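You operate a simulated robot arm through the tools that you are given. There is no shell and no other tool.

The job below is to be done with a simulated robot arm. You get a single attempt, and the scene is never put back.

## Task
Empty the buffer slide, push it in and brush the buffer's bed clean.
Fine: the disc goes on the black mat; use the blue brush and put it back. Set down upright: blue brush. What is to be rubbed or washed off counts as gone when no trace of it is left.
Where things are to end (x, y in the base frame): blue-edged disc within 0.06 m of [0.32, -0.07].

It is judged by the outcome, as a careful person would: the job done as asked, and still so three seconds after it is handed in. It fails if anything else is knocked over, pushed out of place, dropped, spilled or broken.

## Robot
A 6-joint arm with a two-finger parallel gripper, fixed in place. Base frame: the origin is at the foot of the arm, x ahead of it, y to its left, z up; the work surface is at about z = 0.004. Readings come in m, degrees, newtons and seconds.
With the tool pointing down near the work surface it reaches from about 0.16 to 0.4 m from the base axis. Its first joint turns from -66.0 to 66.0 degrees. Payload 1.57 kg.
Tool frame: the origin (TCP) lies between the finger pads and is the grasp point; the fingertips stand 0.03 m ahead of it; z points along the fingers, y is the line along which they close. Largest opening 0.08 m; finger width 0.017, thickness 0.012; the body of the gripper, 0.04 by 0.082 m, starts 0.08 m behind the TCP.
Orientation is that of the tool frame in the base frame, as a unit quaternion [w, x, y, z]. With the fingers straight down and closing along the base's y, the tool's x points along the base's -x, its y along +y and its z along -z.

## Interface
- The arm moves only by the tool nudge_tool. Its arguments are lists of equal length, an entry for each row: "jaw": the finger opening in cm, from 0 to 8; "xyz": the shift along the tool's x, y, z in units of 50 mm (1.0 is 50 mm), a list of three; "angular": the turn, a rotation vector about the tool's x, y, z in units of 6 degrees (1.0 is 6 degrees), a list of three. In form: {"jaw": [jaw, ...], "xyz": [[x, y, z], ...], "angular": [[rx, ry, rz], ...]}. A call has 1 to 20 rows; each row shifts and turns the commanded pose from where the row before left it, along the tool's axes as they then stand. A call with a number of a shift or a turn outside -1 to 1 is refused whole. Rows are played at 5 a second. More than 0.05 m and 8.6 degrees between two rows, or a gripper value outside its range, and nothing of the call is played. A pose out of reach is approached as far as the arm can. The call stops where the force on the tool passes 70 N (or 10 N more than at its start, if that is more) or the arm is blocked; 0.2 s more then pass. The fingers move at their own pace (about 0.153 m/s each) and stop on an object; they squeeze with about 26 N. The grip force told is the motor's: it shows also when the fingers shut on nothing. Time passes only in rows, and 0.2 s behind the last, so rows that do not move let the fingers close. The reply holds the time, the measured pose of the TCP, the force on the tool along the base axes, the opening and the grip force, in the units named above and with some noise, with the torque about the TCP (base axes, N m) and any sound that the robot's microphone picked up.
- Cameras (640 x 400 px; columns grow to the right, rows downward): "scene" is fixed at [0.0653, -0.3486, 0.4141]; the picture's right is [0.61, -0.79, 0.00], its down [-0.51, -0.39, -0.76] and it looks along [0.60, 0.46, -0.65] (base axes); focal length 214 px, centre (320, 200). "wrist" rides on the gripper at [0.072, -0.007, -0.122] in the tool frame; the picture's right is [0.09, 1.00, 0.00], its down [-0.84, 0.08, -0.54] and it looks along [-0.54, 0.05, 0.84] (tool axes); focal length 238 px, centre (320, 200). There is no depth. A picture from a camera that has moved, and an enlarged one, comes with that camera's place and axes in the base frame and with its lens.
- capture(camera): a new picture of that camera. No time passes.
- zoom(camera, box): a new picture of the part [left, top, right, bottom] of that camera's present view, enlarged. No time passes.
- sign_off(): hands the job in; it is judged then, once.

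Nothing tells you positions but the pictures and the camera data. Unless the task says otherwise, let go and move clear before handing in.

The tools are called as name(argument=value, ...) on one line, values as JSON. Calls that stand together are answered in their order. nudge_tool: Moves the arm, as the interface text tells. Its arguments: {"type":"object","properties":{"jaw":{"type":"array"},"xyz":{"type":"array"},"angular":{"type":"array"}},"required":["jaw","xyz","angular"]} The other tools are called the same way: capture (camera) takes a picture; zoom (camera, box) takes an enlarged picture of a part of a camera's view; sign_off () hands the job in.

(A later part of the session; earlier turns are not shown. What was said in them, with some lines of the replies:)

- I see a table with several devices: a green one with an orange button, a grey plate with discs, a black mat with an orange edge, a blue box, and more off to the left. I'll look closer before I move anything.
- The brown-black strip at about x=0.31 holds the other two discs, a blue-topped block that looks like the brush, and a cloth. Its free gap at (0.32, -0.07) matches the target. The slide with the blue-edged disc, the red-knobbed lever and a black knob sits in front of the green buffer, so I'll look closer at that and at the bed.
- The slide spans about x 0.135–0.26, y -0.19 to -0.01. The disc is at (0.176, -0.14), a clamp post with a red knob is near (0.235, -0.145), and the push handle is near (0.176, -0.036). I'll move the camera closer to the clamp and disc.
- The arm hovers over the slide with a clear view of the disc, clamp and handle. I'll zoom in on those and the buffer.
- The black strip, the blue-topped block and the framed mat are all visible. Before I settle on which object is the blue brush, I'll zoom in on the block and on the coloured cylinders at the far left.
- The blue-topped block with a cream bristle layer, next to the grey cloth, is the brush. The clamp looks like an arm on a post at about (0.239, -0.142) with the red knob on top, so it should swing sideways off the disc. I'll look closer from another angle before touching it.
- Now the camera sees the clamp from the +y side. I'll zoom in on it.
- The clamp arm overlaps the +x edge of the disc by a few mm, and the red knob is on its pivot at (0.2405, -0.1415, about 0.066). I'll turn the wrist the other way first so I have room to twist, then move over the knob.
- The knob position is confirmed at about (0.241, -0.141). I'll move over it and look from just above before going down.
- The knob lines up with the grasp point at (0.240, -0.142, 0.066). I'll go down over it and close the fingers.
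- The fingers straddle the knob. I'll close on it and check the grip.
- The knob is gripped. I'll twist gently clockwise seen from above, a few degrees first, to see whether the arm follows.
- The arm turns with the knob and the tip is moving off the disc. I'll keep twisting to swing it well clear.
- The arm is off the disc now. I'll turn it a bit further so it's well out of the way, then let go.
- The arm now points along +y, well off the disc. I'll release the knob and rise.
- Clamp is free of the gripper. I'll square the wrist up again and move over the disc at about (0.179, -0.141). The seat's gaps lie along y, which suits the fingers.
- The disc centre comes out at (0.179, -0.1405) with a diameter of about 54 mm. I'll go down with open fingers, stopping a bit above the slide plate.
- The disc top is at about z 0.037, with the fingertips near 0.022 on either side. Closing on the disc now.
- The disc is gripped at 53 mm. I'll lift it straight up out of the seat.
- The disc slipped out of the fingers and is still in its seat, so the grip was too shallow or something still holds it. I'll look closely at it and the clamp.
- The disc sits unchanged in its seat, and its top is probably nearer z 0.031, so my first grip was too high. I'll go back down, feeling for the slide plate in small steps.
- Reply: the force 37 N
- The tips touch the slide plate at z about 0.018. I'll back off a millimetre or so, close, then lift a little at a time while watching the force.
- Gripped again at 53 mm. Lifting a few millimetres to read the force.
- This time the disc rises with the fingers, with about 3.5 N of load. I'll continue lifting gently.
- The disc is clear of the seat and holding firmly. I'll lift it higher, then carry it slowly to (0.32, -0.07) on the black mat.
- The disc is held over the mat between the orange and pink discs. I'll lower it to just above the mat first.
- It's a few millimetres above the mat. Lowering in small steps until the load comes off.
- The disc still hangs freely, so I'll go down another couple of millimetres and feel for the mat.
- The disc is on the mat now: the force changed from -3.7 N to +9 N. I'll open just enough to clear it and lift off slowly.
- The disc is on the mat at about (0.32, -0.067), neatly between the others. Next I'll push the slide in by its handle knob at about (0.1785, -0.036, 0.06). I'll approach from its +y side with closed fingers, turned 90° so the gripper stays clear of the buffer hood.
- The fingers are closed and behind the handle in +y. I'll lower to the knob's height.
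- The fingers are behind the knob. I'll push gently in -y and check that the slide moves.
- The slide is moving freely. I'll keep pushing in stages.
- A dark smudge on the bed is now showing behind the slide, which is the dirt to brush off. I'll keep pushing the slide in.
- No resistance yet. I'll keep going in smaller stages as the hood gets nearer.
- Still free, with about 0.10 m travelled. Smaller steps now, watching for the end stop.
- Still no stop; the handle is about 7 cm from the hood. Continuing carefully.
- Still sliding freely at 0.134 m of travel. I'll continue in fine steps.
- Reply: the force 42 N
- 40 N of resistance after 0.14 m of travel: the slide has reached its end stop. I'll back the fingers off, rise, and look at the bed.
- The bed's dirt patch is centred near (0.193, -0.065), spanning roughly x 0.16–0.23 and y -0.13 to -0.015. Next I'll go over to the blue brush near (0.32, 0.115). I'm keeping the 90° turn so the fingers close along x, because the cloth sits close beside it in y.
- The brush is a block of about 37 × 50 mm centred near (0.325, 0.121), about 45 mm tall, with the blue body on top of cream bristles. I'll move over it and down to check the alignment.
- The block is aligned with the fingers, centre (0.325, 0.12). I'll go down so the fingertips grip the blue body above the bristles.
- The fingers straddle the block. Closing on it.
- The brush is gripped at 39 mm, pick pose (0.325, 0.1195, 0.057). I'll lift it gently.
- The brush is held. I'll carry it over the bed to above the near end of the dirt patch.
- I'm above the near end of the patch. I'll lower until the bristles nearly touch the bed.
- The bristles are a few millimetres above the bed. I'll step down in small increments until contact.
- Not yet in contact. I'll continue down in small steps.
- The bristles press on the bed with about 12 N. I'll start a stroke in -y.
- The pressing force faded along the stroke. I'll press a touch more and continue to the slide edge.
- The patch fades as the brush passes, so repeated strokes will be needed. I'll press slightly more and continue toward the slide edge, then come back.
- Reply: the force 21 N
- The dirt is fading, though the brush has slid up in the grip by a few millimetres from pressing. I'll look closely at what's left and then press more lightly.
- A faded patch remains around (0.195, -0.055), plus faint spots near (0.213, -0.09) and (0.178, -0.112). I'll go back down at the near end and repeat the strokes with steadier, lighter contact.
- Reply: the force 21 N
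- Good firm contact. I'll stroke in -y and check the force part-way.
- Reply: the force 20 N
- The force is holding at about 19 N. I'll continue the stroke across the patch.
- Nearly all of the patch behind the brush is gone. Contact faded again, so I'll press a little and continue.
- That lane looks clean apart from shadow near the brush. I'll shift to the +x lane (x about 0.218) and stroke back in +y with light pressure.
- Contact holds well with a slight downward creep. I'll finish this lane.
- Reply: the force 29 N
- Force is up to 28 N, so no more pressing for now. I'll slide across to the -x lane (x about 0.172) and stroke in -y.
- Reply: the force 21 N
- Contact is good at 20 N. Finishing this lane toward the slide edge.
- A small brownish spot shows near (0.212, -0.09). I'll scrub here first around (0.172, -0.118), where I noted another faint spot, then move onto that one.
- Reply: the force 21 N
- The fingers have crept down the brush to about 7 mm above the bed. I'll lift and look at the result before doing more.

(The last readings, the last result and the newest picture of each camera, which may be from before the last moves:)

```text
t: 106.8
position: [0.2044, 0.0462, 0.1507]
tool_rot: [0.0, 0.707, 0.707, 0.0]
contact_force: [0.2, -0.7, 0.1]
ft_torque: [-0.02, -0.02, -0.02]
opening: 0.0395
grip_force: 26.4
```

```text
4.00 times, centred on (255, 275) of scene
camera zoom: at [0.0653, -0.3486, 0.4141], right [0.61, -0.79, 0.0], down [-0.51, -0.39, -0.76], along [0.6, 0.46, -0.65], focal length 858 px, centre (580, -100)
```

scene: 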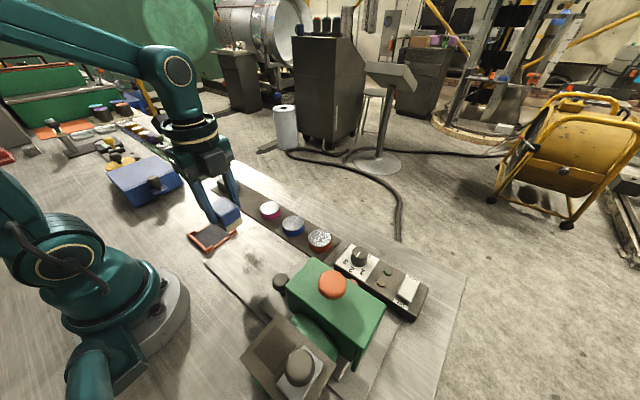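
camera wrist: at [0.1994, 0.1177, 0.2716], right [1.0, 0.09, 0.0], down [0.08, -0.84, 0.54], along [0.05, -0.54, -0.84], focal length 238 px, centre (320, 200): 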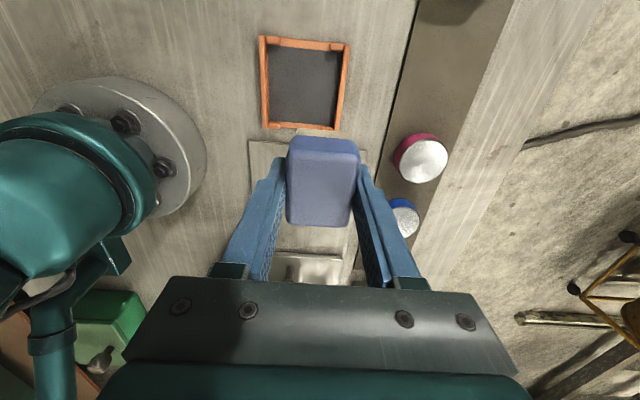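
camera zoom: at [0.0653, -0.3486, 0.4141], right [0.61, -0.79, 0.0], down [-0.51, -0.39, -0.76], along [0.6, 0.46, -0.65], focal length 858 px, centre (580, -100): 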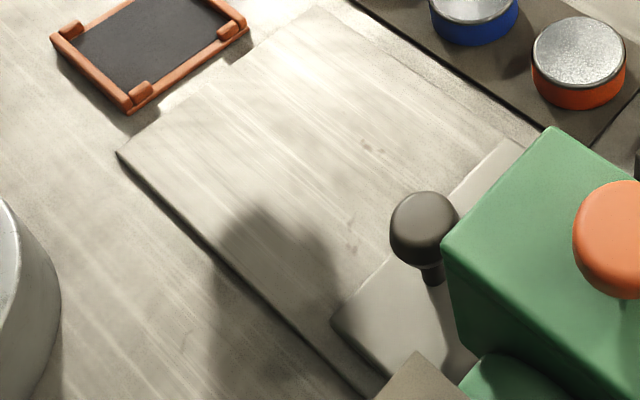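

The main patch is gone. Two faint marks remain unchanged at (0.212, -0.09) and (0.175, -0.115). I'll zoom in to judge whether they're dirt or stains in the metal, and compare with similar marks on the table.

zoom(camera="scene", box=[235, 240, 305, 290])

zoom(camera="scene", box=[170, 260, 260, 350])

zoom(camera="scene", box=[340, 230, 460, 330])

zoom(camera="wrist", box=[240, 130, 370, 290])

```text
8.00 times, centred on (270, 265) of scene
camera zoom: at [0.0653, -0.3486, 0.4141], right [0.61, -0.79, 0.0], down [-0.51, -0.39, -0.76], along [0.6, 0.46, -0.65], focal length 1716 px, centre (720, -320)
```

zoom: 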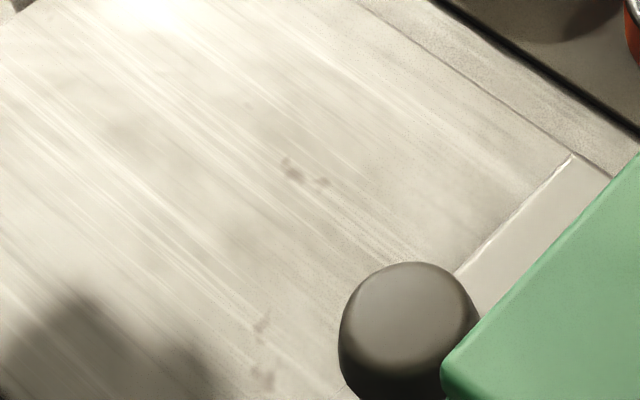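

```text
4.44 times, centred on (215, 305) of scene
camera zoom: at [0.0653, -0.3486, 0.4141], right [0.61, -0.79, 0.0], down [-0.51, -0.39, -0.76], along [0.6, 0.46, -0.65], focal length 953 px, centre (787, -267)
```

zoom: 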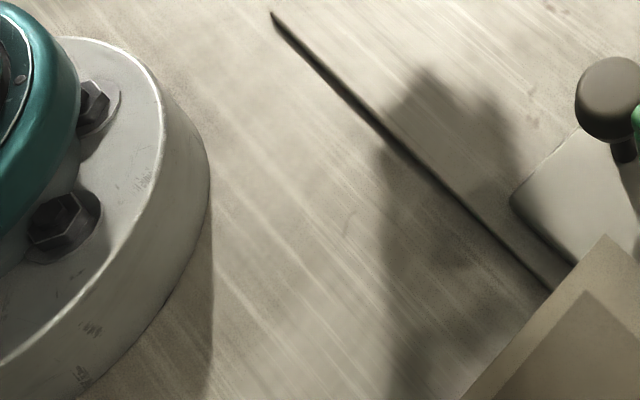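

```text
4.00 times, centred on (400, 280) of scene
camera zoom: at [0.0653, -0.3486, 0.4141], right [0.61, -0.79, 0.0], down [-0.51, -0.39, -0.76], along [0.6, 0.46, -0.65], focal length 858 px, centre (0, -120)
```

zoom: 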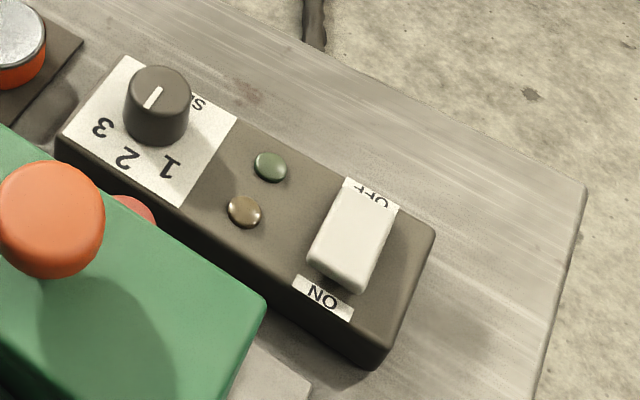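

```text
2.50 times, centred on (305, 210) of wrist
camera zoom: at [0.1994, 0.1177, 0.2716], right [1.0, 0.09, 0.0], down [0.08, -0.84, 0.54], along [0.05, -0.54, -0.84], focal length 596 px, centre (358, 175)
```

zoom: 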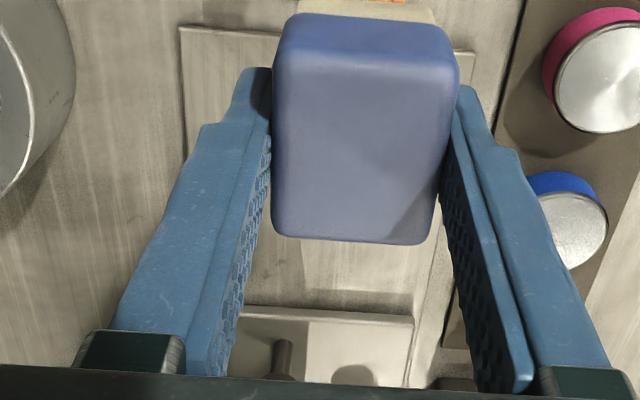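

The remaining marks look like rust stains in the brushed metal: same brownish pairs as on the table top, and unchanged after many passes. I'll look at the bed from directly above with the wrist camera to be sure nothing else is left.

nudge_tool(jaw=[2.5, 2.5, 2.5, 2.5, 2.5, 2.5, 2.5, 2.5], xyz=[[0, 0, -0.4], [0, 0, -0.6], [-0.4, -0.1, 0], [-0.6, -0.1, 0], [-0.7, -0.1, 0], [-0.7, -0.1, 0], [-0.6, 0, 0], [-0.3, 0, 0]], angular=[[0, 0, 0], [0, 0, 0], [0, 0, 0], [0, 0, 0], [0, 0, 0], [0, 0, 0], [0, 0, 0], [0, 0, 0]])

capture(camera="wrist")

zoom(camera="wrist", box=[260, 0, 420, 140])

```text
t: 108.6
position: [0.1854, -0.1203, 0.2001]
tool_rot: [0.0, 0.706, 0.708, 0.0]
contact_force: [-0.6, -0.4, 0.1]
ft_torque: [0.0, 0.0, 0.0]
opening: 0.0394
grip_force: 26.0
```

```text
taken
camera wrist: at [0.1782, -0.0487, 0.3221], right [1.0, 0.09, 0.0], down [0.08, -0.84, 0.54], along [0.05, -0.54, -0.84], focal length 238 px, centre (320, 200)
```

wrist: 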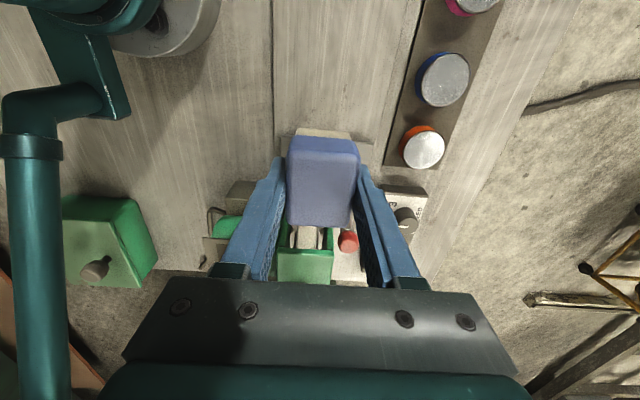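

```text
2.86 times, centred on (340, 70) of wrist
camera zoom: at [0.1782, -0.0487, 0.3221], right [1.0, 0.09, 0.0], down [0.08, -0.84, 0.54], along [0.05, -0.54, -0.84], focal length 681 px, centre (263, 571)
```

zoom: 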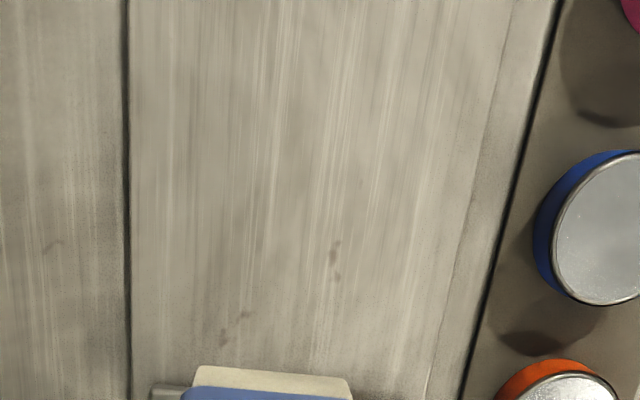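

From above the bed looks clean. The leftover marks match stains like the one on the bare table at the left edge of this view. I'll zoom tighter to check for faint residue.

zoom(camera="wrist", box=[290, 20, 370, 130])

zoom(camera="scene", box=[225, 240, 285, 280])

zoom(camera="scene", box=[240, 260, 290, 300])

```text
3.64 times, centred on (330, 75) of wrist
camera zoom: at [0.1782, -0.0487, 0.3221], right [1.0, 0.09, 0.0], down [0.08, -0.84, 0.54], along [0.05, -0.54, -0.84], focal length 867 px, centre (284, 654)
```

zoom: 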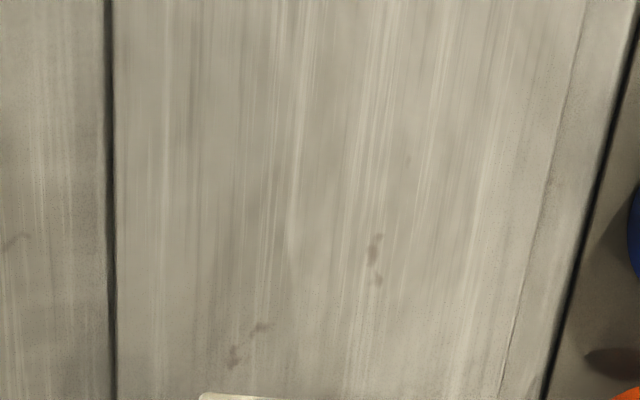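

```text
10.00 times, centred on (255, 260) of scene
camera zoom: at [0.0653, -0.3486, 0.4141], right [0.61, -0.79, 0.0], down [-0.51, -0.39, -0.76], along [0.6, 0.46, -0.65], focal length 2145 px, centre (970, -400)
```

zoom: 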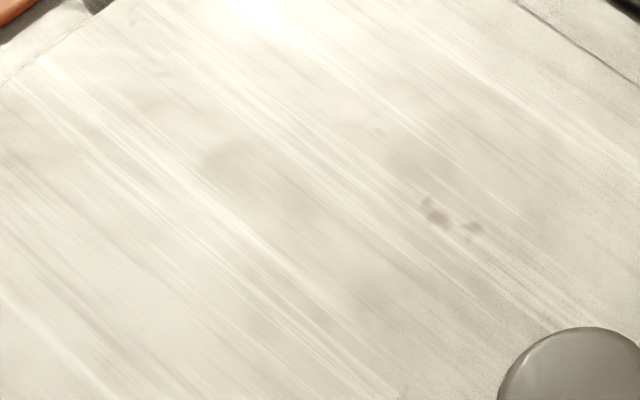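

```text
10.00 times, centred on (265, 280) of scene
camera zoom: at [0.0653, -0.3486, 0.4141], right [0.61, -0.79, 0.0], down [-0.51, -0.39, -0.76], along [0.6, 0.46, -0.65], focal length 2145 px, centre (870, -600)
```

zoom: 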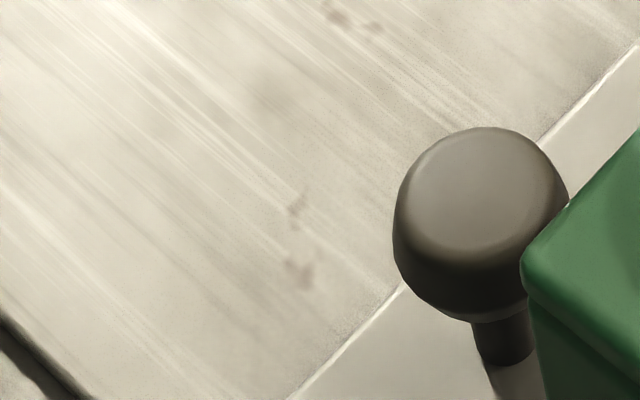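

Only blurred brownish stains in the metal remain. To be safe I'll do one more complete pass, first setting the brush down on the bed to take a fresh, higher grip.

nudge_tool(jaw=[2.5, 2.5, 2.5, 2.5, 2.5, 2.5, 2.5, 2.5, 2.5, 2.5, 2.5], xyz=[[0.4, 0.05, 0], [0.6, 0.05, 0], [0.6, 0.05, 0], [0.5, 0.04, 0.2], [0, 0, 0.4], [0, 0, 0.5], [0, 0, 0.5], [0, 0, 0.5], [0, 0, 0.4], [0, 0, 0.3], [0, 0, 0.15]], angular=[[0, 0, 0], [0, 0, 0], [0, 0, 0], [0, 0, 0], [0, 0, 0], [0, 0, 0], [0, 0, 0], [0, 0, 0], [0, 0, 0], [0, 0, 0], [0, 0, 0]])

zoom(camera="scene", box=[180, 190, 320, 300])

```text
t: 111.0
position: [0.1944, -0.0154, 0.0517]
tool_rot: [0.0, 0.707, 0.707, 0.0]
contact_force: [-0.5, 0.0, 0.3]
ft_torque: [0.03, -0.01, -0.01]
opening: 0.0395
grip_force: 26.3
```

```text
3.64 times, centred on (250, 245) of scene
camera zoom: at [0.0653, -0.3486, 0.4141], right [0.61, -0.79, 0.0], down [-0.51, -0.39, -0.76], along [0.6, 0.46, -0.65], focal length 780 px, centre (574, 36)
```

zoom: 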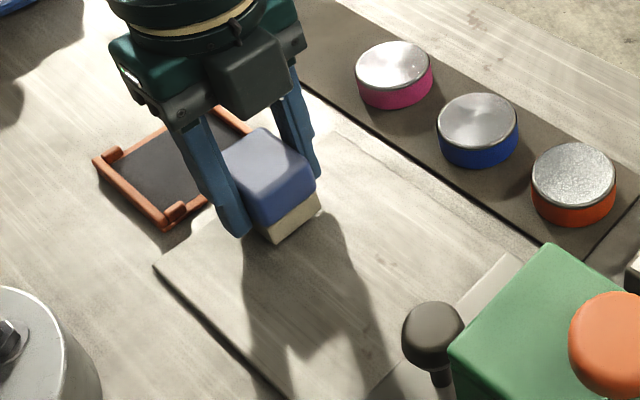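

nudge_tool(jaw=[2.5, 2.5, 2.5, 2.5, 2.5], xyz=[[0, 0, 0.05], [0, 0, 0.04], [0, 0, 0.02], [0, 0, 0.02], [0, 0, 0]], angular=[[0, 0, 0], [0, 0, 0], [0, 0, 0], [0, 0, 0], [0, 0, 0]])

```text
t: 112.2
position: [0.1951, -0.015, 0.0456]
tool_rot: [0.0, 0.708, 0.707, 0.0]
contact_force: [-1.0, -0.2, -0.1]
ft_torque: [0.0, 0.02, 0.03]
opening: 0.0396
grip_force: 26.1
```

nudge_tool(jaw=[2.5, 2.5, 2.5, 2.5], xyz=[[0, 0, 0.015], [0, 0, 0.01], [0, 0, 0.01], [0, 0, 0]], angular=[[0, 0, 0], [0, 0, 0], [0, 0, 0], [0, 0, 0]])

```text
t: 113.2
position: [0.1945, -0.015, 0.0441]
tool_rot: [0.0, 0.707, 0.707, 0.0]
contact_force: [-6.2, -1.6, 21.9]
ft_torque: [-0.08, 0.12, -0.02]
opening: 0.0393
grip_force: 26.1
```

The brush stands on the bed. I'll open slightly, rise 12 mm and re-grip it.

nudge_tool(jaw=[4.5, 5, 5, 5, 5, 4, 3, 2.5, 2.5], xyz=[[0, 0, 0], [0, 0, 0], [0, 0, -0.08], [0, 0, -0.16], [0, 0, 0], [0, 0, 0], [0, 0, 0], [0, 0, 0], [0, 0, 0]], angular=[[0, 0, 0], [0, 0, 0], [0, 0, 0], [0, 0, 0], [0, 0, 0], [0, 0, 0], [0, 0, 0], [0, 0, 0], [0, 0, 0]])

zoom(camera="scene", box=[180, 190, 320, 300])

zoom(camera="wrist", box=[220, 80, 420, 260])

```text
t: 115.2
position: [0.195, -0.0143, 0.0558]
tool_rot: [0.0, 0.707, 0.707, 0.0]
contact_force: [0.2, -1.3, 5.0]
ft_torque: [-0.02, 0.0, -0.01]
opening: 0.039
grip_force: 25.9
```

```text
3.64 times, centred on (250, 245) of scene
camera zoom: at [0.0653, -0.3486, 0.4141], right [0.61, -0.79, 0.0], down [-0.51, -0.39, -0.76], along [0.6, 0.46, -0.65], focal length 780 px, centre (574, 36)
```

zoom: 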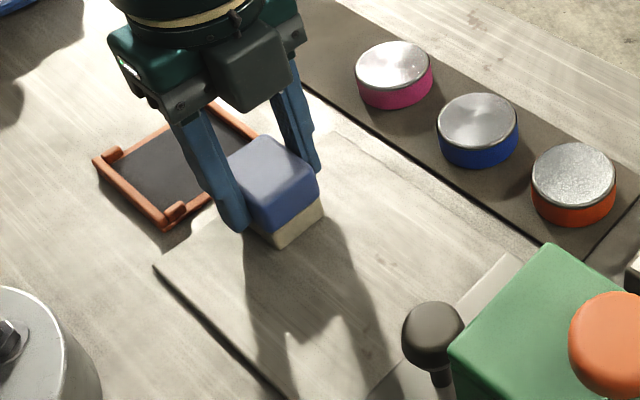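

```text
2.22 times, centred on (320, 170) of wrist
camera zoom: at [0.1892, 0.0558, 0.178], right [1.0, 0.09, 0.0], down [0.08, -0.84, 0.54], along [0.05, -0.54, -0.84], focal length 530 px, centre (320, 267)
```

zoom: 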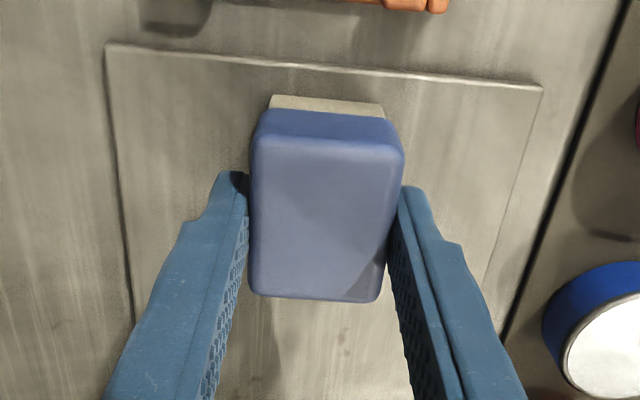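

Fresh grip taken, with 5 N on the bed. Full pass along the middle lane now.

nudge_tool(jaw=[2.5, 2.5, 2.5, 2.5, 2.5, 2.5, 2.5, 2.5, 2.5, 2.5, 2.5, 2.5, 2.5, 2.5, 2.5, 2.5], xyz=[[0, 0, 0.01], [-0.14, 0, 0.003], [-0.14, 0, 0.003], [-0.14, 0, 0.003], [-0.14, 0, 0.003], [-0.14, 0, 0.003], [-0.14, 0, 0.003], [-0.14, 0, 0.003], [-0.14, 0, 0.003], [-0.14, 0, 0.003], [-0.14, 0, 0.003], [-0.14, 0, 0.003], [-0.14, 0, 0.003], [-0.14, 0, 0.003], [-0.14, 0, 0.003], [-0.1, 0, 0.003]], angular=[[0, 0, 0], [0, 0, 0], [0, 0, 0], [0, 0, 0], [0, 0, 0], [0, 0, 0], [0, 0, 0], [0, 0, 0], [0, 0, 0], [0, 0, 0], [0, 0, 0], [0, 0, 0], [0, 0, 0], [0, 0, 0], [0, 0, 0], [0, 0, 0]])

nudge_tool(jaw=[2.5, 2.5, 2.5, 2.5], xyz=[[0, 0.15, 0.003], [0, 0.15, 0.003], [0, 0.16, 0.003], [0, 0, 0]], angular=[[0, 0, 0], [0, 0, 0], [0, 0, 0], [0, 0, 0]])

```text
t: 118.6
position: [0.1947, -0.1186, 0.0544]
tool_rot: [0.0, 0.707, 0.707, 0.0]
contact_force: [0.5, 7.2, 18.2]
ft_torque: [0.14, 0.01, 0.0]
opening: 0.0393
grip_force: 25.8
```

```text
t: 119.6
position: [0.2174, -0.1194, 0.0542]
tool_rot: [-0.001, 0.708, 0.707, 0.0]
contact_force: [-4.6, -2.4, 14.2]
ft_torque: [-0.13, 0.23, -0.04]
opening: 0.0391
grip_force: 25.7
```

Contact is steady at 14–18 N. Returning along the +x lane, then I'll cross to the -x lane.

nudge_tool(jaw=[2.5, 2.5, 2.5, 2.5, 2.5, 2.5, 2.5, 2.5, 2.5, 2.5, 2.5, 2.5, 2.5, 2.5, 2.5, 2.5], xyz=[[0.14, 0, 0.003], [0.14, 0, 0.003], [0.14, 0, 0.003], [0.14, 0, 0.003], [0.14, 0, 0.003], [0.14, 0, 0.003], [0.14, 0, 0.003], [0.14, 0, 0.003], [0.14, 0, 0.003], [0.14, 0, 0.003], [0.14, 0, 0.003], [0.14, 0, 0.003], [0.14, 0, 0.003], [0.14, 0, 0.002], [0.12, 0, 0.002], [0, 0, 0]], angular=[[0, 0, 0], [0, 0, 0], [0, 0, 0], [0, 0, 0], [0, 0, 0], [0, 0, 0], [0, 0, 0], [0, 0, 0], [0, 0, 0], [0, 0, 0], [0, 0, 0], [0, 0, 0], [0, 0, 0], [0, 0, 0], [0, 0, 0], [0, 0, 0]])

nudge_tool(jaw=[2.5, 2.5, 2.5, 2.5, 2.5, 2.5, 2.5, 2.5], xyz=[[0, -0.14, 0.002], [0, -0.14, 0.002], [0, -0.14, 0.002], [0, -0.14, 0.002], [0, -0.14, 0.002], [0, -0.14, 0.002], [0, -0.08, 0.002], [0, 0, 0]], angular=[[0, 0, 0], [0, 0, 0], [0, 0, 0], [0, 0, 0], [0, 0, 0], [0, 0, 0], [0, 0, 0], [0, 0, 0]])

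```text
t: 123.0
position: [0.218, -0.0134, 0.0525]
tool_rot: [0.0, 0.708, 0.707, 0.0]
contact_force: [0.3, -4.7, 18.2]
ft_torque: [-0.07, 0.01, 0.0]
opening: 0.039
grip_force: 26.1
```

```text
t: 124.8
position: [0.1705, -0.0149, 0.0504]
tool_rot: [-0.001, 0.707, 0.707, -0.002]
contact_force: [1.5, -0.5, 3.0]
ft_torque: [0.0, -0.12, 0.0]
opening: 0.0389
grip_force: 26.4
```

nudge_tool(jaw=[2.5, 2.5, 2.5, 2.5, 2.5, 2.5, 2.5, 2.5, 2.5, 2.5, 2.5, 2.5, 2.5, 2.5, 2.5, 2.5], xyz=[[0, 0, 0.012], [-0.14, 0, 0.003], [-0.14, 0, 0.003], [-0.14, 0, 0.003], [-0.14, 0, 0.003], [-0.14, 0, 0.003], [-0.14, 0, 0.003], [-0.14, 0, 0.003], [-0.14, 0, 0.003], [-0.14, 0, 0.003], [-0.14, 0, 0.003], [-0.14, 0, 0.003], [-0.14, 0, 0.003], [-0.14, 0, 0.003], [-0.14, 0, 0.002], [-0.1, 0, 0.002]], angular=[[0, 0, 0], [0, 0, 0], [0, 0, 0], [0, 0, 0], [0, 0, 0], [0, 0, 0], [0, 0, 0], [0, 0, 0], [0, 0, 0], [0, 0, 0], [0, 0, 0], [0, 0, 0], [0, 0, 0], [0, 0, 0], [0, 0, 0], [0, 0, 0]])

nudge_tool(jaw=[2.5, 2.5, 2.5, 2.5, 2.5, 2.5, 2.5], xyz=[[0, 0, -0.2], [0, 0, -0.5], [0, 0, -0.8], [0, 0, -0.8], [0, 0, -0.6], [0.05, 0.3, 0], [0, 0, 0]], angular=[[0, 0, 0], [0, 0, 0], [0, 0, 0], [0, 0, 0], [0, 0, 0], [0, 0, 0], [0, 0, 0]])

capture(camera="wrist")

zoom(camera="wrist", box=[260, 0, 420, 140])

zoom(camera="scene", box=[205, 225, 305, 325])

```text
t: 128.2
position: [0.1721, -0.1166, 0.0504]
tool_rot: [0.0, 0.707, 0.707, 0.0]
contact_force: [1.3, 15.3, 47.2]
ft_torque: [0.32, -0.02, -0.02]
opening: 0.0388
grip_force: 26.1
```

```text
t: 129.8
position: [0.1876, -0.1161, 0.1934]
tool_rot: [0.0, 0.707, 0.707, 0.0]
contact_force: [0.0, -0.6, -0.6]
ft_torque: [-0.03, -0.02, 0.02]
opening: 0.0391
grip_force: 25.3
```

```text
taken
camera wrist: at [0.1811, -0.0445, 0.3155], right [1.0, 0.09, 0.0], down [0.08, -0.84, 0.54], along [0.05, -0.54, -0.84], focal length 238 px, centre (320, 200)
```

wrist: 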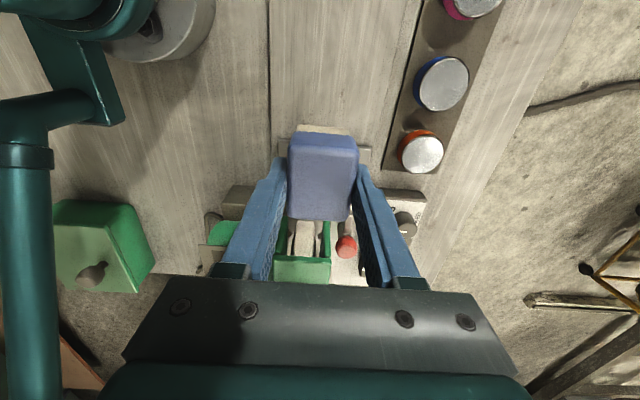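

```text
2.86 times, centred on (340, 70) of wrist
camera zoom: at [0.1811, -0.0445, 0.3155], right [1.0, 0.09, 0.0], down [0.08, -0.84, 0.54], along [0.05, -0.54, -0.84], focal length 681 px, centre (263, 571)
```

zoom: 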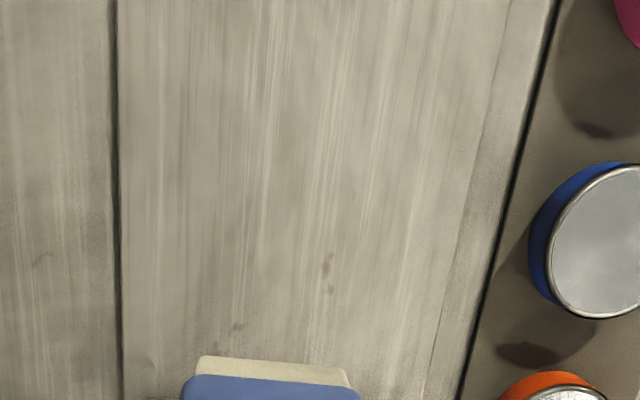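

```text
4.00 times, centred on (255, 275) of scene
camera zoom: at [0.0653, -0.3486, 0.4141], right [0.61, -0.79, 0.0], down [-0.51, -0.39, -0.76], along [0.6, 0.46, -0.65], focal length 858 px, centre (580, -100)
```

zoom: 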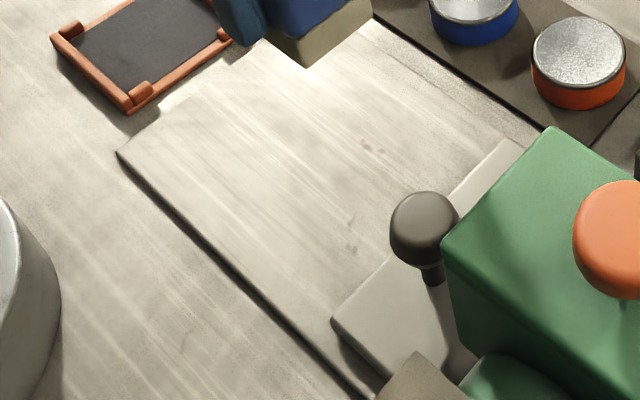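

The bed is clean; only the two brownish stains in the metal remain, and they haven't changed at all. Before returning the brush I'll check how it sits in the grip.

zoom(camera="wrist", box=[240, 110, 400, 240])

zoom(camera="scene", box=[200, 130, 330, 250])

```text
3.08 times, centred on (320, 175) of wrist
camera zoom: at [0.1811, -0.0445, 0.3155], right [1.0, 0.09, 0.0], down [0.08, -0.84, 0.54], along [0.05, -0.54, -0.84], focal length 733 px, centre (320, 277)
```

zoom: 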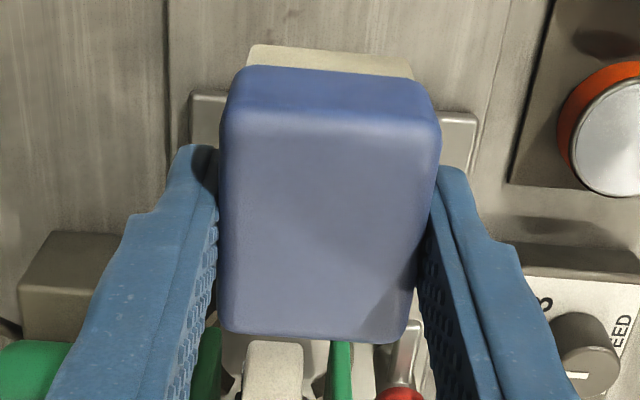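

```text
3.33 times, centred on (265, 190) of scene
camera zoom: at [0.0653, -0.3486, 0.4141], right [0.61, -0.79, 0.0], down [-0.51, -0.39, -0.76], along [0.6, 0.46, -0.65], focal length 715 px, centre (503, 233)
```

zoom: 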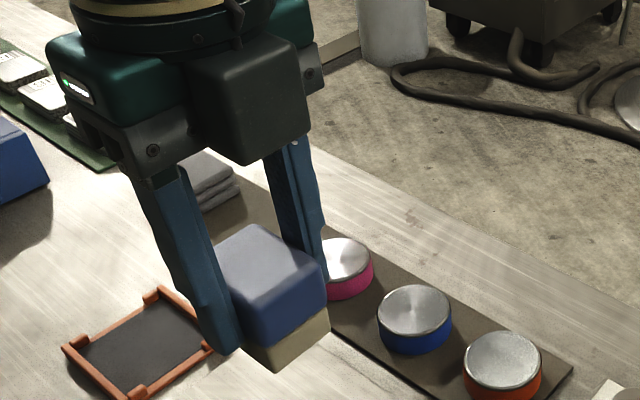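

The brush sits square in the grip, same as when I picked it up. I'll carry it back over its spot at (0.325, 0.1195).

nudge_tool(jaw=[2.5, 2.5, 2.5, 2.5, 2.5, 2.5, 2.5, 2.5, 2.5, 2.5, 2.5, 2.5, 2.5, 2.5, 2.5, 2.5, 2.5, 2.5, 2.5], xyz=[[0.1, 0.06, 0], [0.2, 0.116, 0], [0.28, 0.163, 0], [0.28, 0.163, 0], [0.28, 0.163, 0], [0.28, 0.163, 0], [0.28, 0.163, 0], [0.28, 0.163, 0], [0.28, 0.163, 0], [0.28, 0.163, 0], [0.28, 0.163, 0], [0.28, 0.163, 0], [0.28, 0.163, 0], [0.28, 0.163, 0], [0.28, 0.163, 0], [0.28, 0.163, 0], [0.28, 0.163, 0], [0.2, 0.116, 0], [0.012, 0.005, 0]], angular=[[0, 0, 0], [0, 0, 0], [0, 0, 0], [0, 0, 0], [0, 0, 0], [0, 0, 0], [0, 0, 0], [0, 0, 0], [0, 0, 0], [0, 0, 0], [0, 0, 0], [0, 0, 0], [0, 0, 0], [0, 0, 0], [0, 0, 0], [0, 0, 0], [0, 0, 0], [0, 0, 0], [0, 0, 0]])

capture(camera="wrist")

capture(camera="scene")

```text
t: 133.8
position: [0.3251, 0.1217, 0.1954]
tool_rot: [-0.001, 0.707, 0.707, 0.001]
contact_force: [-0.8, 0.4, -1.0]
ft_torque: [-0.02, 0.0, 0.01]
opening: 0.039
grip_force: 26.0
```

```text
taken
camera wrist: at [0.3181, 0.1922, 0.3168], right [1.0, 0.09, 0.0], down [0.08, -0.84, 0.54], along [0.05, -0.54, -0.84], focal length 238 px, centre (320, 200)
```

wrist: 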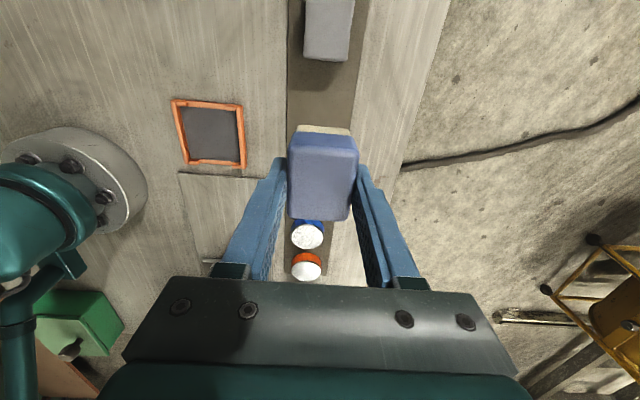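

```text
taken
```

scene: 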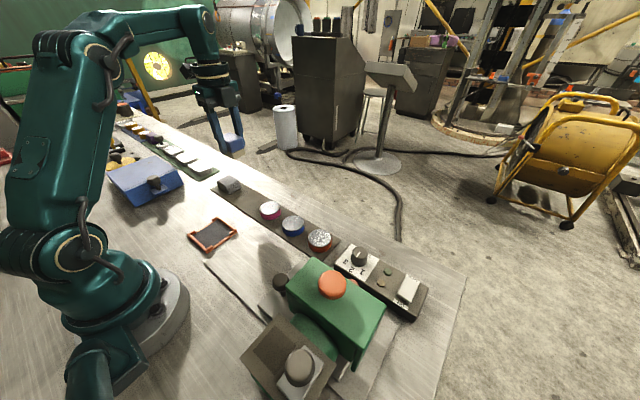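

I'm over the brush's spot. I'll lower it, then feel for the mat in small steps.

nudge_tool(jaw=[2.5, 2.5, 2.5, 2.5, 2.5, 2.5, 2.5, 2.5, 2.5, 2.5], xyz=[[-0.03, 0, 0.15], [0, 0, 0.3], [0, 0, 0.4], [0, 0, 0.4], [0, 0, 0.4], [0, 0, 0.4], [0, 0, 0.4], [0, 0, 0.2], [0, 0, 0.1], [0, 0, 0]], angular=[[0, 0, 0], [0, 0, 0], [0, 0, 0], [0, 0, 0], [0, 0, 0], [0, 0, 0], [0, 0, 0], [0, 0, 0], [0, 0, 0], [0, 0, 0]])

zoom(camera="scene", box=[195, 140, 305, 230])

```text
t: 136.0
position: [0.3226, 0.1182, 0.056]
tool_rot: [0.0, 0.707, 0.707, 0.0]
contact_force: [-0.2, -0.4, -0.3]
ft_torque: [-0.02, 0.01, 0.04]
opening: 0.0393
grip_force: 25.8
```

```text
4.44 times, centred on (250, 185) of scene
camera zoom: at [0.0653, -0.3486, 0.4141], right [0.61, -0.79, 0.0], down [-0.51, -0.39, -0.76], along [0.6, 0.46, -0.65], focal length 953 px, centre (631, 267)
```

zoom: 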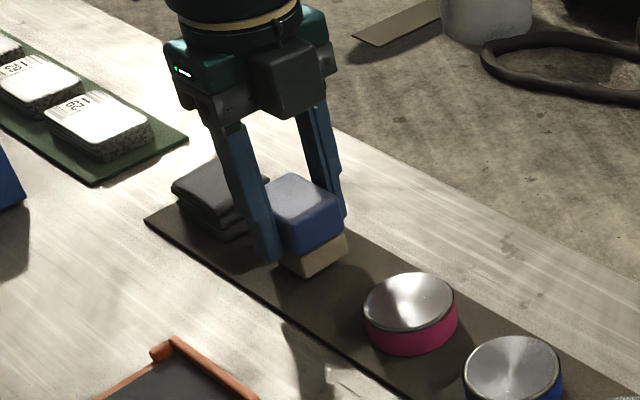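

nudge_tool(jaw=[2.5, 2.5, 2.5, 2.5], xyz=[[0.01, 0.02, 0.05], [0, 0, 0.04], [0, 0, 0.02], [0, 0, 0]], angular=[[0, 0, 0], [0, 0, 0], [0, 0, 0], [0, 0, 0]])

```text
t: 137.0
position: [0.3252, 0.1213, 0.0502]
tool_rot: [-0.001, 0.707, 0.707, 0.0]
contact_force: [1.0, -0.2, -1.5]
ft_torque: [-0.03, 0.04, 0.01]
opening: 0.0391
grip_force: 25.9
```

nudge_tool(jaw=[2.5, 2.5, 2.5], xyz=[[0, 0, 0.02], [0, 0, 0.015], [0, 0, 0]], angular=[[0, 0, 0], [0, 0, 0], [0, 0, 0]])

```text
t: 137.8
position: [0.326, 0.1199, 0.0485]
tool_rot: [0.001, 0.707, 0.707, 0.0]
contact_force: [0.7, -0.4, 0.2]
ft_torque: [-0.01, 0.0, 0.01]
opening: 0.0392
grip_force: 26.4
```

nudge_tool(jaw=[2.5, 2.5, 2.5], xyz=[[0, 0, 0.015], [0, 0, 0.015], [0, 0, 0]], angular=[[0, 0, 0], [0, 0, 0], [0, 0, 0]])

zoom(camera="scene", box=[205, 145, 305, 225])

```text
t: 138.6
position: [0.3259, 0.1214, 0.0488]
tool_rot: [0.0, 0.707, 0.707, 0.0]
contact_force: [-9.0, 1.5, 24.8]
ft_torque: [-0.18, 0.34, -0.01]
opening: 0.0389
grip_force: 25.8
```

```text
5.00 times, centred on (255, 185) of scene
camera zoom: at [0.0653, -0.3486, 0.4141], right [0.61, -0.79, 0.0], down [-0.51, -0.39, -0.76], along [0.6, 0.46, -0.65], focal length 1072 px, centre (645, 275)
```

zoom: 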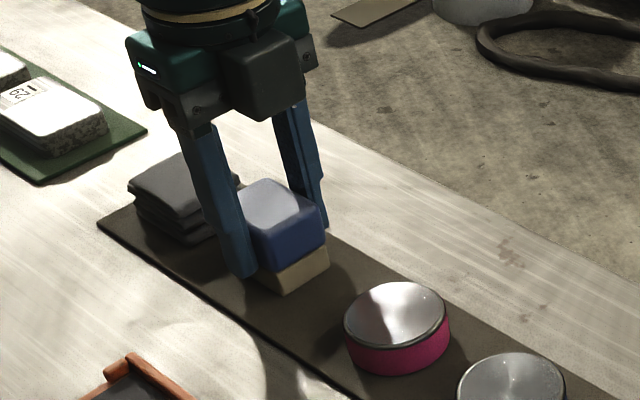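

The brush is on the mat in its original place. I'll ease the pressure, open evenly and rise straight up.

nudge_tool(jaw=[2.5, 4.5, 5.5, 6, 6, 6, 6, 6, 6], xyz=[[0, 0, -0.015], [0, 0, 0], [0, 0, 0], [0, 0, 0], [0, 0, -0.15], [0, 0, -0.4], [0, 0, -0.8], [0, 0, -0.8], [0, 0, -0.8]], angular=[[0, 0, 0], [0, 0, 0], [0, 0, 0], [0, 0, 0], [0, 0, 0], [0, 0, 0], [0, 0, 0], [0, 0, 0], [0, 0, 0]])

capture(camera="wrist")

zoom(camera="scene", box=[205, 165, 285, 225])

capture(camera="scene")

```text
t: 140.6
position: [0.3286, 0.1212, 0.1972]
tool_rot: [0.0, 0.707, 0.707, 0.0]
contact_force: [-0.4, -0.7, 0.6]
ft_torque: [-0.01, -0.01, 0.03]
opening: 0.06
grip_force: 0.1
```

```text
taken
camera wrist: at [0.3211, 0.1929, 0.3189], right [1.0, 0.09, 0.0], down [0.08, -0.84, 0.54], along [0.05, -0.54, -0.84], focal length 238 px, centre (320, 200)
```

wrist: 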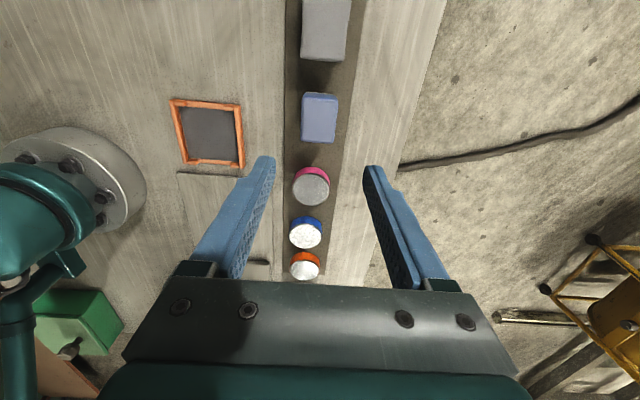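

```text
6.67 times, centred on (245, 195) of scene
camera zoom: at [0.0653, -0.3486, 0.4141], right [0.61, -0.79, 0.0], down [-0.51, -0.39, -0.76], along [0.6, 0.46, -0.65], focal length 1430 px, centre (820, 233)
```

zoom: 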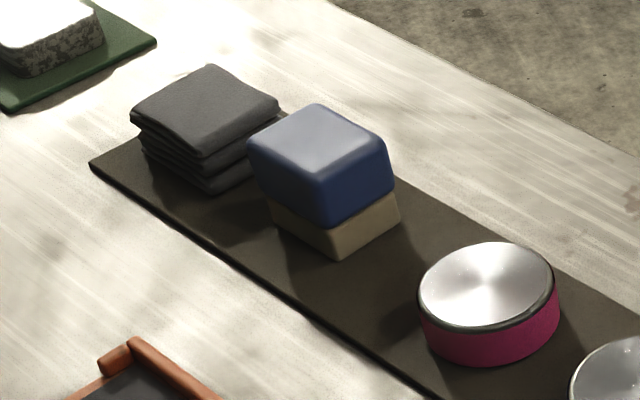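

```text
taken
```

scene: 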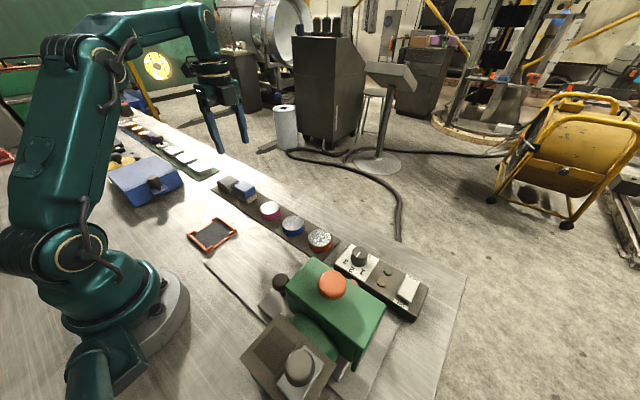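

The brush stands upright in its original place. I'll take a last unobstructed look at the bed and slide.

nudge_tool(jaw=[6, 6, 6, 6, 6, 6, 6], xyz=[[-0.3, -0.25, -0.1], [-0.7, -0.5, 0], [-0.8, -0.5, 0], [-0.8, -0.5, 0], [-0.8, -0.5, 0], [-0.6, -0.4, 0], [-0.4, -0.2, 0]], angular=[[0, 0, 0], [0, 0, 0], [0, 0, 0], [0, 0, 0], [0, 0, 0], [0, 0, 0], [0, 0, 0]])

capture(camera="wrist")

zoom(camera="wrist", box=[250, 20, 410, 180])

zoom(camera="scene", box=[200, 215, 320, 325])

```text
t: 142.2
position: [0.1825, -0.1027, 0.203]
tool_rot: [-0.001, 0.707, 0.707, 0.0]
contact_force: [-0.7, -0.4, 0.0]
ft_torque: [0.05, 0.0, 0.0]
opening: 0.0602
grip_force: 0.0
```

```text
taken
camera wrist: at [0.1764, -0.0306, 0.3249], right [1.0, 0.09, 0.0], down [0.08, -0.84, 0.54], along [0.05, -0.54, -0.84], focal length 238 px, centre (320, 200)
```

wrist: 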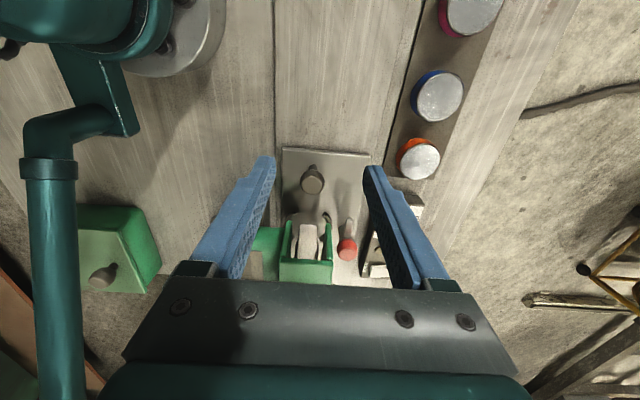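

```text
2.50 times, centred on (330, 100) of wrist
camera zoom: at [0.1764, -0.0306, 0.3249], right [1.0, 0.09, 0.0], down [0.08, -0.84, 0.54], along [0.05, -0.54, -0.84], focal length 596 px, centre (295, 450)
```

zoom: 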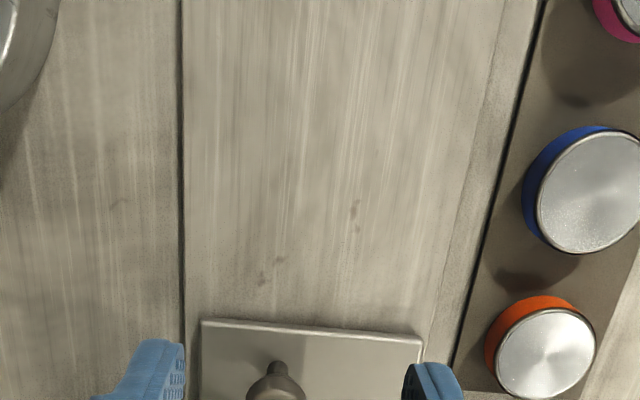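

```text
3.64 times, centred on (260, 270) of scene
camera zoom: at [0.0653, -0.3486, 0.4141], right [0.61, -0.79, 0.0], down [-0.51, -0.39, -0.76], along [0.6, 0.46, -0.65], focal length 780 px, centre (538, -54)
```

zoom: 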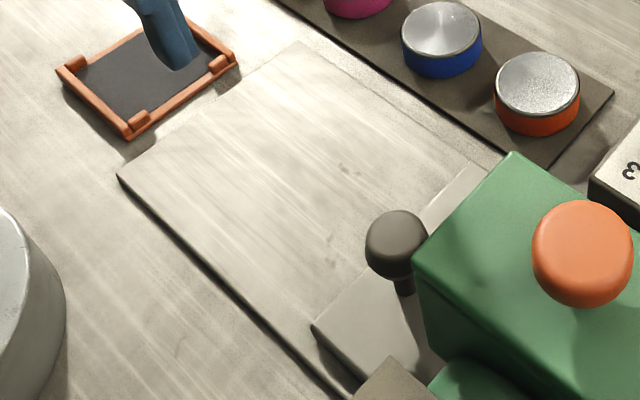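

The bed is clean and the brush and disc are placed. To be certain the slide is still against its end stop, I'll push its handle once more with closed fingers.

nudge_tool(jaw=[3, 1, 0, 0, 0, 0, 0], xyz=[[-0.1, -0.07, 0], [-0.1, 0, 0], [0, 0, 0.4], [0, 0, 0.6], [0, 0, 0.7], [0, 0, 0.6], [0, 0, 0.26]], angular=[[0, 0, 0], [0, 0, 0], [0, 0, 0], [0, 0, 0], [0, 0, 0], [0, 0, 0], [0, 0, 0]])

zoom(camera="scene", box=[200, 200, 360, 320])

```text
t: 143.8
position: [0.1799, -0.1105, 0.0733]
tool_rot: [0.0, 0.707, 0.707, 0.0]
contact_force: [-1.0, -0.4, -0.6]
ft_torque: [-0.03, 0.0, 0.02]
opening: 0.0001
grip_force: 21.0
```

```text
3.33 times, centred on (280, 260) of scene
camera zoom: at [0.0653, -0.3486, 0.4141], right [0.61, -0.79, 0.0], down [-0.51, -0.39, -0.76], along [0.6, 0.46, -0.65], focal length 715 px, centre (453, 0)
```

zoom: 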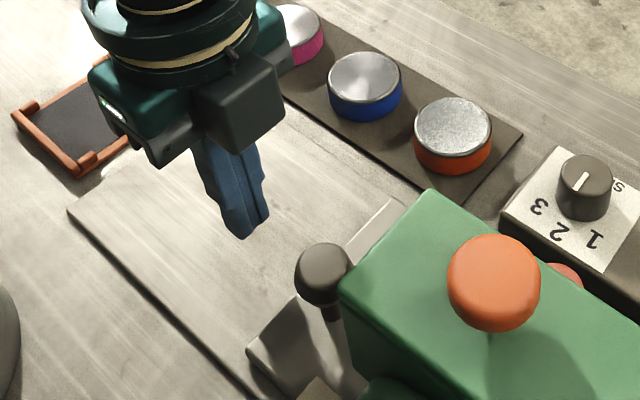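

The slide looks exactly as it did when it hit the stop. A gentle confirming push follows.

nudge_tool(jaw=[0, 0, 0, 0, 0, 0, 0], xyz=[[-0.2, 0, 0], [-0.2, 0, 0], [-0.2, 0, 0], [-0.1, 0, 0], [-0.06, 0, 0], [-0.06, 0, 0], [0, 0, 0]], angular=[[0, 0, 0], [0, 0, 0], [0, 0, 0], [0, 0, 0], [0, 0, 0], [0, 0, 0], [0, 0, 0]])

```text
t: 145.4
position: [0.1814, -0.1505, 0.0721]
tool_rot: [-0.001, 0.707, 0.707, 0.001]
contact_force: [5.6, 14.3, 2.1]
ft_torque: [0.0, -0.01, 0.07]
opening: 0.0002
grip_force: 21.5
```

It meets firm resistance at the same place, so the slide is fully in. I'll back off, rise to a clear pose, and do a last check of everything.

nudge_tool(jaw=[0, 0, 0, 0, 0, 2, 4, 6, 8], xyz=[[0.2, 0, 0], [0.5, 0, 0], [0.3, 0, -0.5], [0, 0, -0.9], [0, 0, -0.9], [0, 0, -0.9], [0.3, 0.3, -0.6], [0.5, 0.3, 0], [0, 0, 0]], angular=[[0, 0, 0], [0, 0, 0], [0, 0, 0], [0, 0, 0], [0, 0, 0], [0, 0, 0], [0, 0, 0], [0, 0, 0], [0, 0, 0]])

capture(camera="scene")

capture(camera="wrist")

zoom(camera="scene", box=[200, 160, 360, 320])

```text
t: 147.4
position: [0.2108, -0.0621, 0.2622]
tool_rot: [0.0, 0.707, 0.707, 0.0]
contact_force: [-0.2, 0.5, -0.9]
ft_torque: [0.01, 0.03, -0.01]
opening: 0.0802
grip_force: 0.0
```

```text
taken
```

scene: 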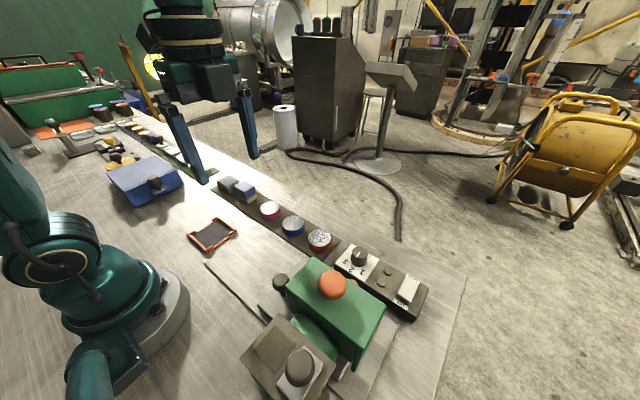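

```text
taken
camera wrist: at [0.2046, 0.009, 0.3845], right [1.0, 0.09, 0.0], down [0.08, -0.84, 0.54], along [0.05, -0.54, -0.84], focal length 238 px, centre (320, 200)
```

wrist: 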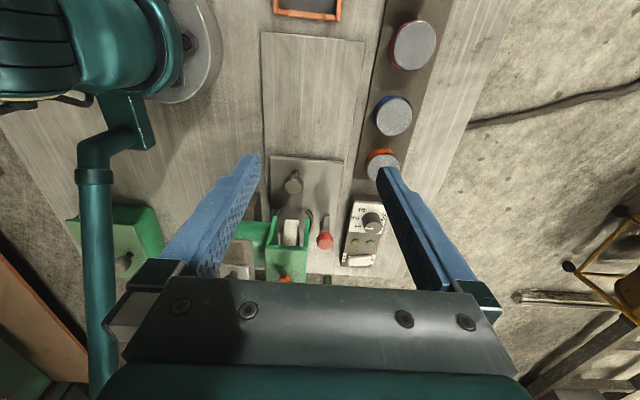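

```text
2.50 times, centred on (280, 240) of scene
camera zoom: at [0.0653, -0.3486, 0.4141], right [0.61, -0.79, 0.0], down [-0.51, -0.39, -0.76], along [0.6, 0.46, -0.65], focal length 536 px, centre (420, 100)
```

zoom: 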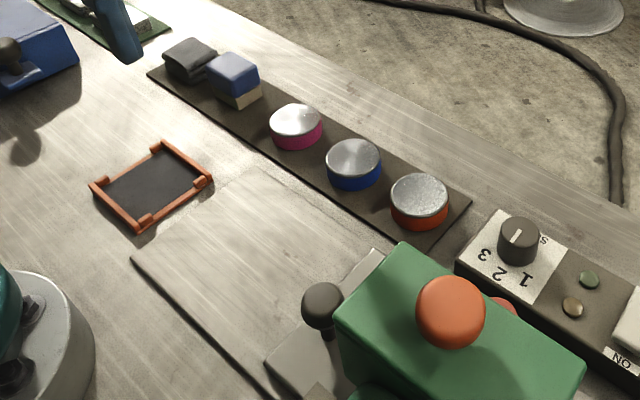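

Everything looks in place. One last close look at the whole bed from above.

zoom(camera="wrist", box=[250, 20, 380, 170])

zoom(camera="wrist", box=[250, 150, 410, 290])

```text
2.67 times, centred on (315, 95) of wrist
camera zoom: at [0.2046, 0.009, 0.3845], right [1.0, 0.09, 0.0], down [0.08, -0.84, 0.54], along [0.05, -0.54, -0.84], focal length 636 px, centre (333, 480)
```

zoom: 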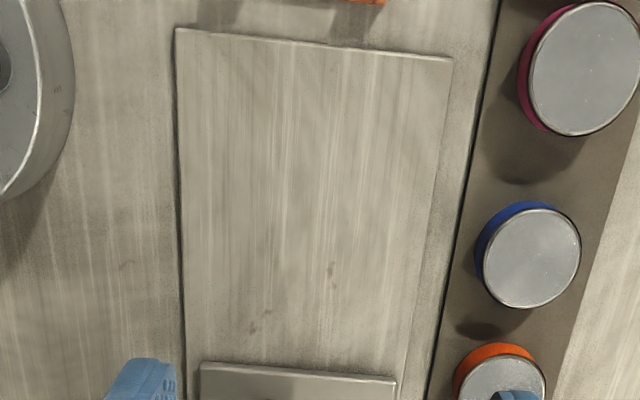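

```text
2.86 times, centred on (330, 220) of wrist
camera zoom: at [0.2046, 0.009, 0.3845], right [1.0, 0.09, 0.0], down [0.08, -0.84, 0.54], along [0.05, -0.54, -0.84], focal length 681 px, centre (291, 143)
```

zoom: 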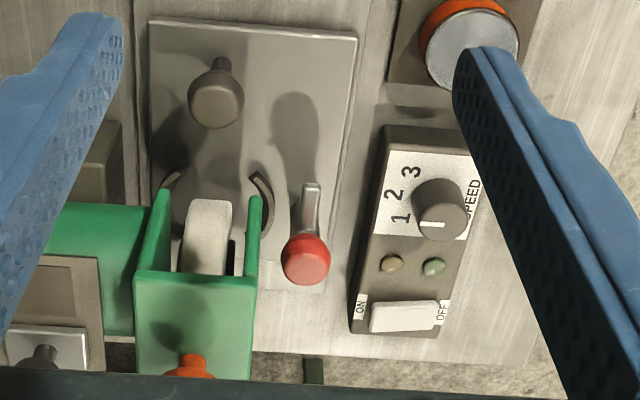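

The slide is empty and fully in, and the blue-edged disc is on the black mat at about (0.32, -0.067). The bed's dirt patch is gone: the two faint brown marks didn't change under many strokes, and similar ones appear on the bare table, so I take them as stains in the metal. The blue brush is upright in its old place and the arm is clear, so I'm handing the job in.

sign_off()

```text
The job is handed in.
```

I've handed the job in: the buffer slide is empty and pushed in, and the bed is brushed clean.

- **Disc:** the blue-edged disc is on the black mat at about (0.32, -0.067), within the 0.06 m limit. I swung the red-knobbed clamp aside to free it and left it open. The first lift slipped and the disc stayed in its seat; the second grip held.
- **Slide:** it moved about 0.14 m to a firm stop. I pushed again at the end and met the stop at the same place.
- **Bed:** the grey dirt patch is gone. Two faint brown marks remain, near (0.21, -0.09) and (0.175, -0.115). They didn't change after repeated firm strokes, and similar marks show on the bare table. I took them as stains in the metal, but I can't be certain of that.
- **Brush:** the blue brush is upright on the mat, back within a few millimetres of where it was.

Nothing else was knocked over or moved out of place that I could see, and the arm is clear.
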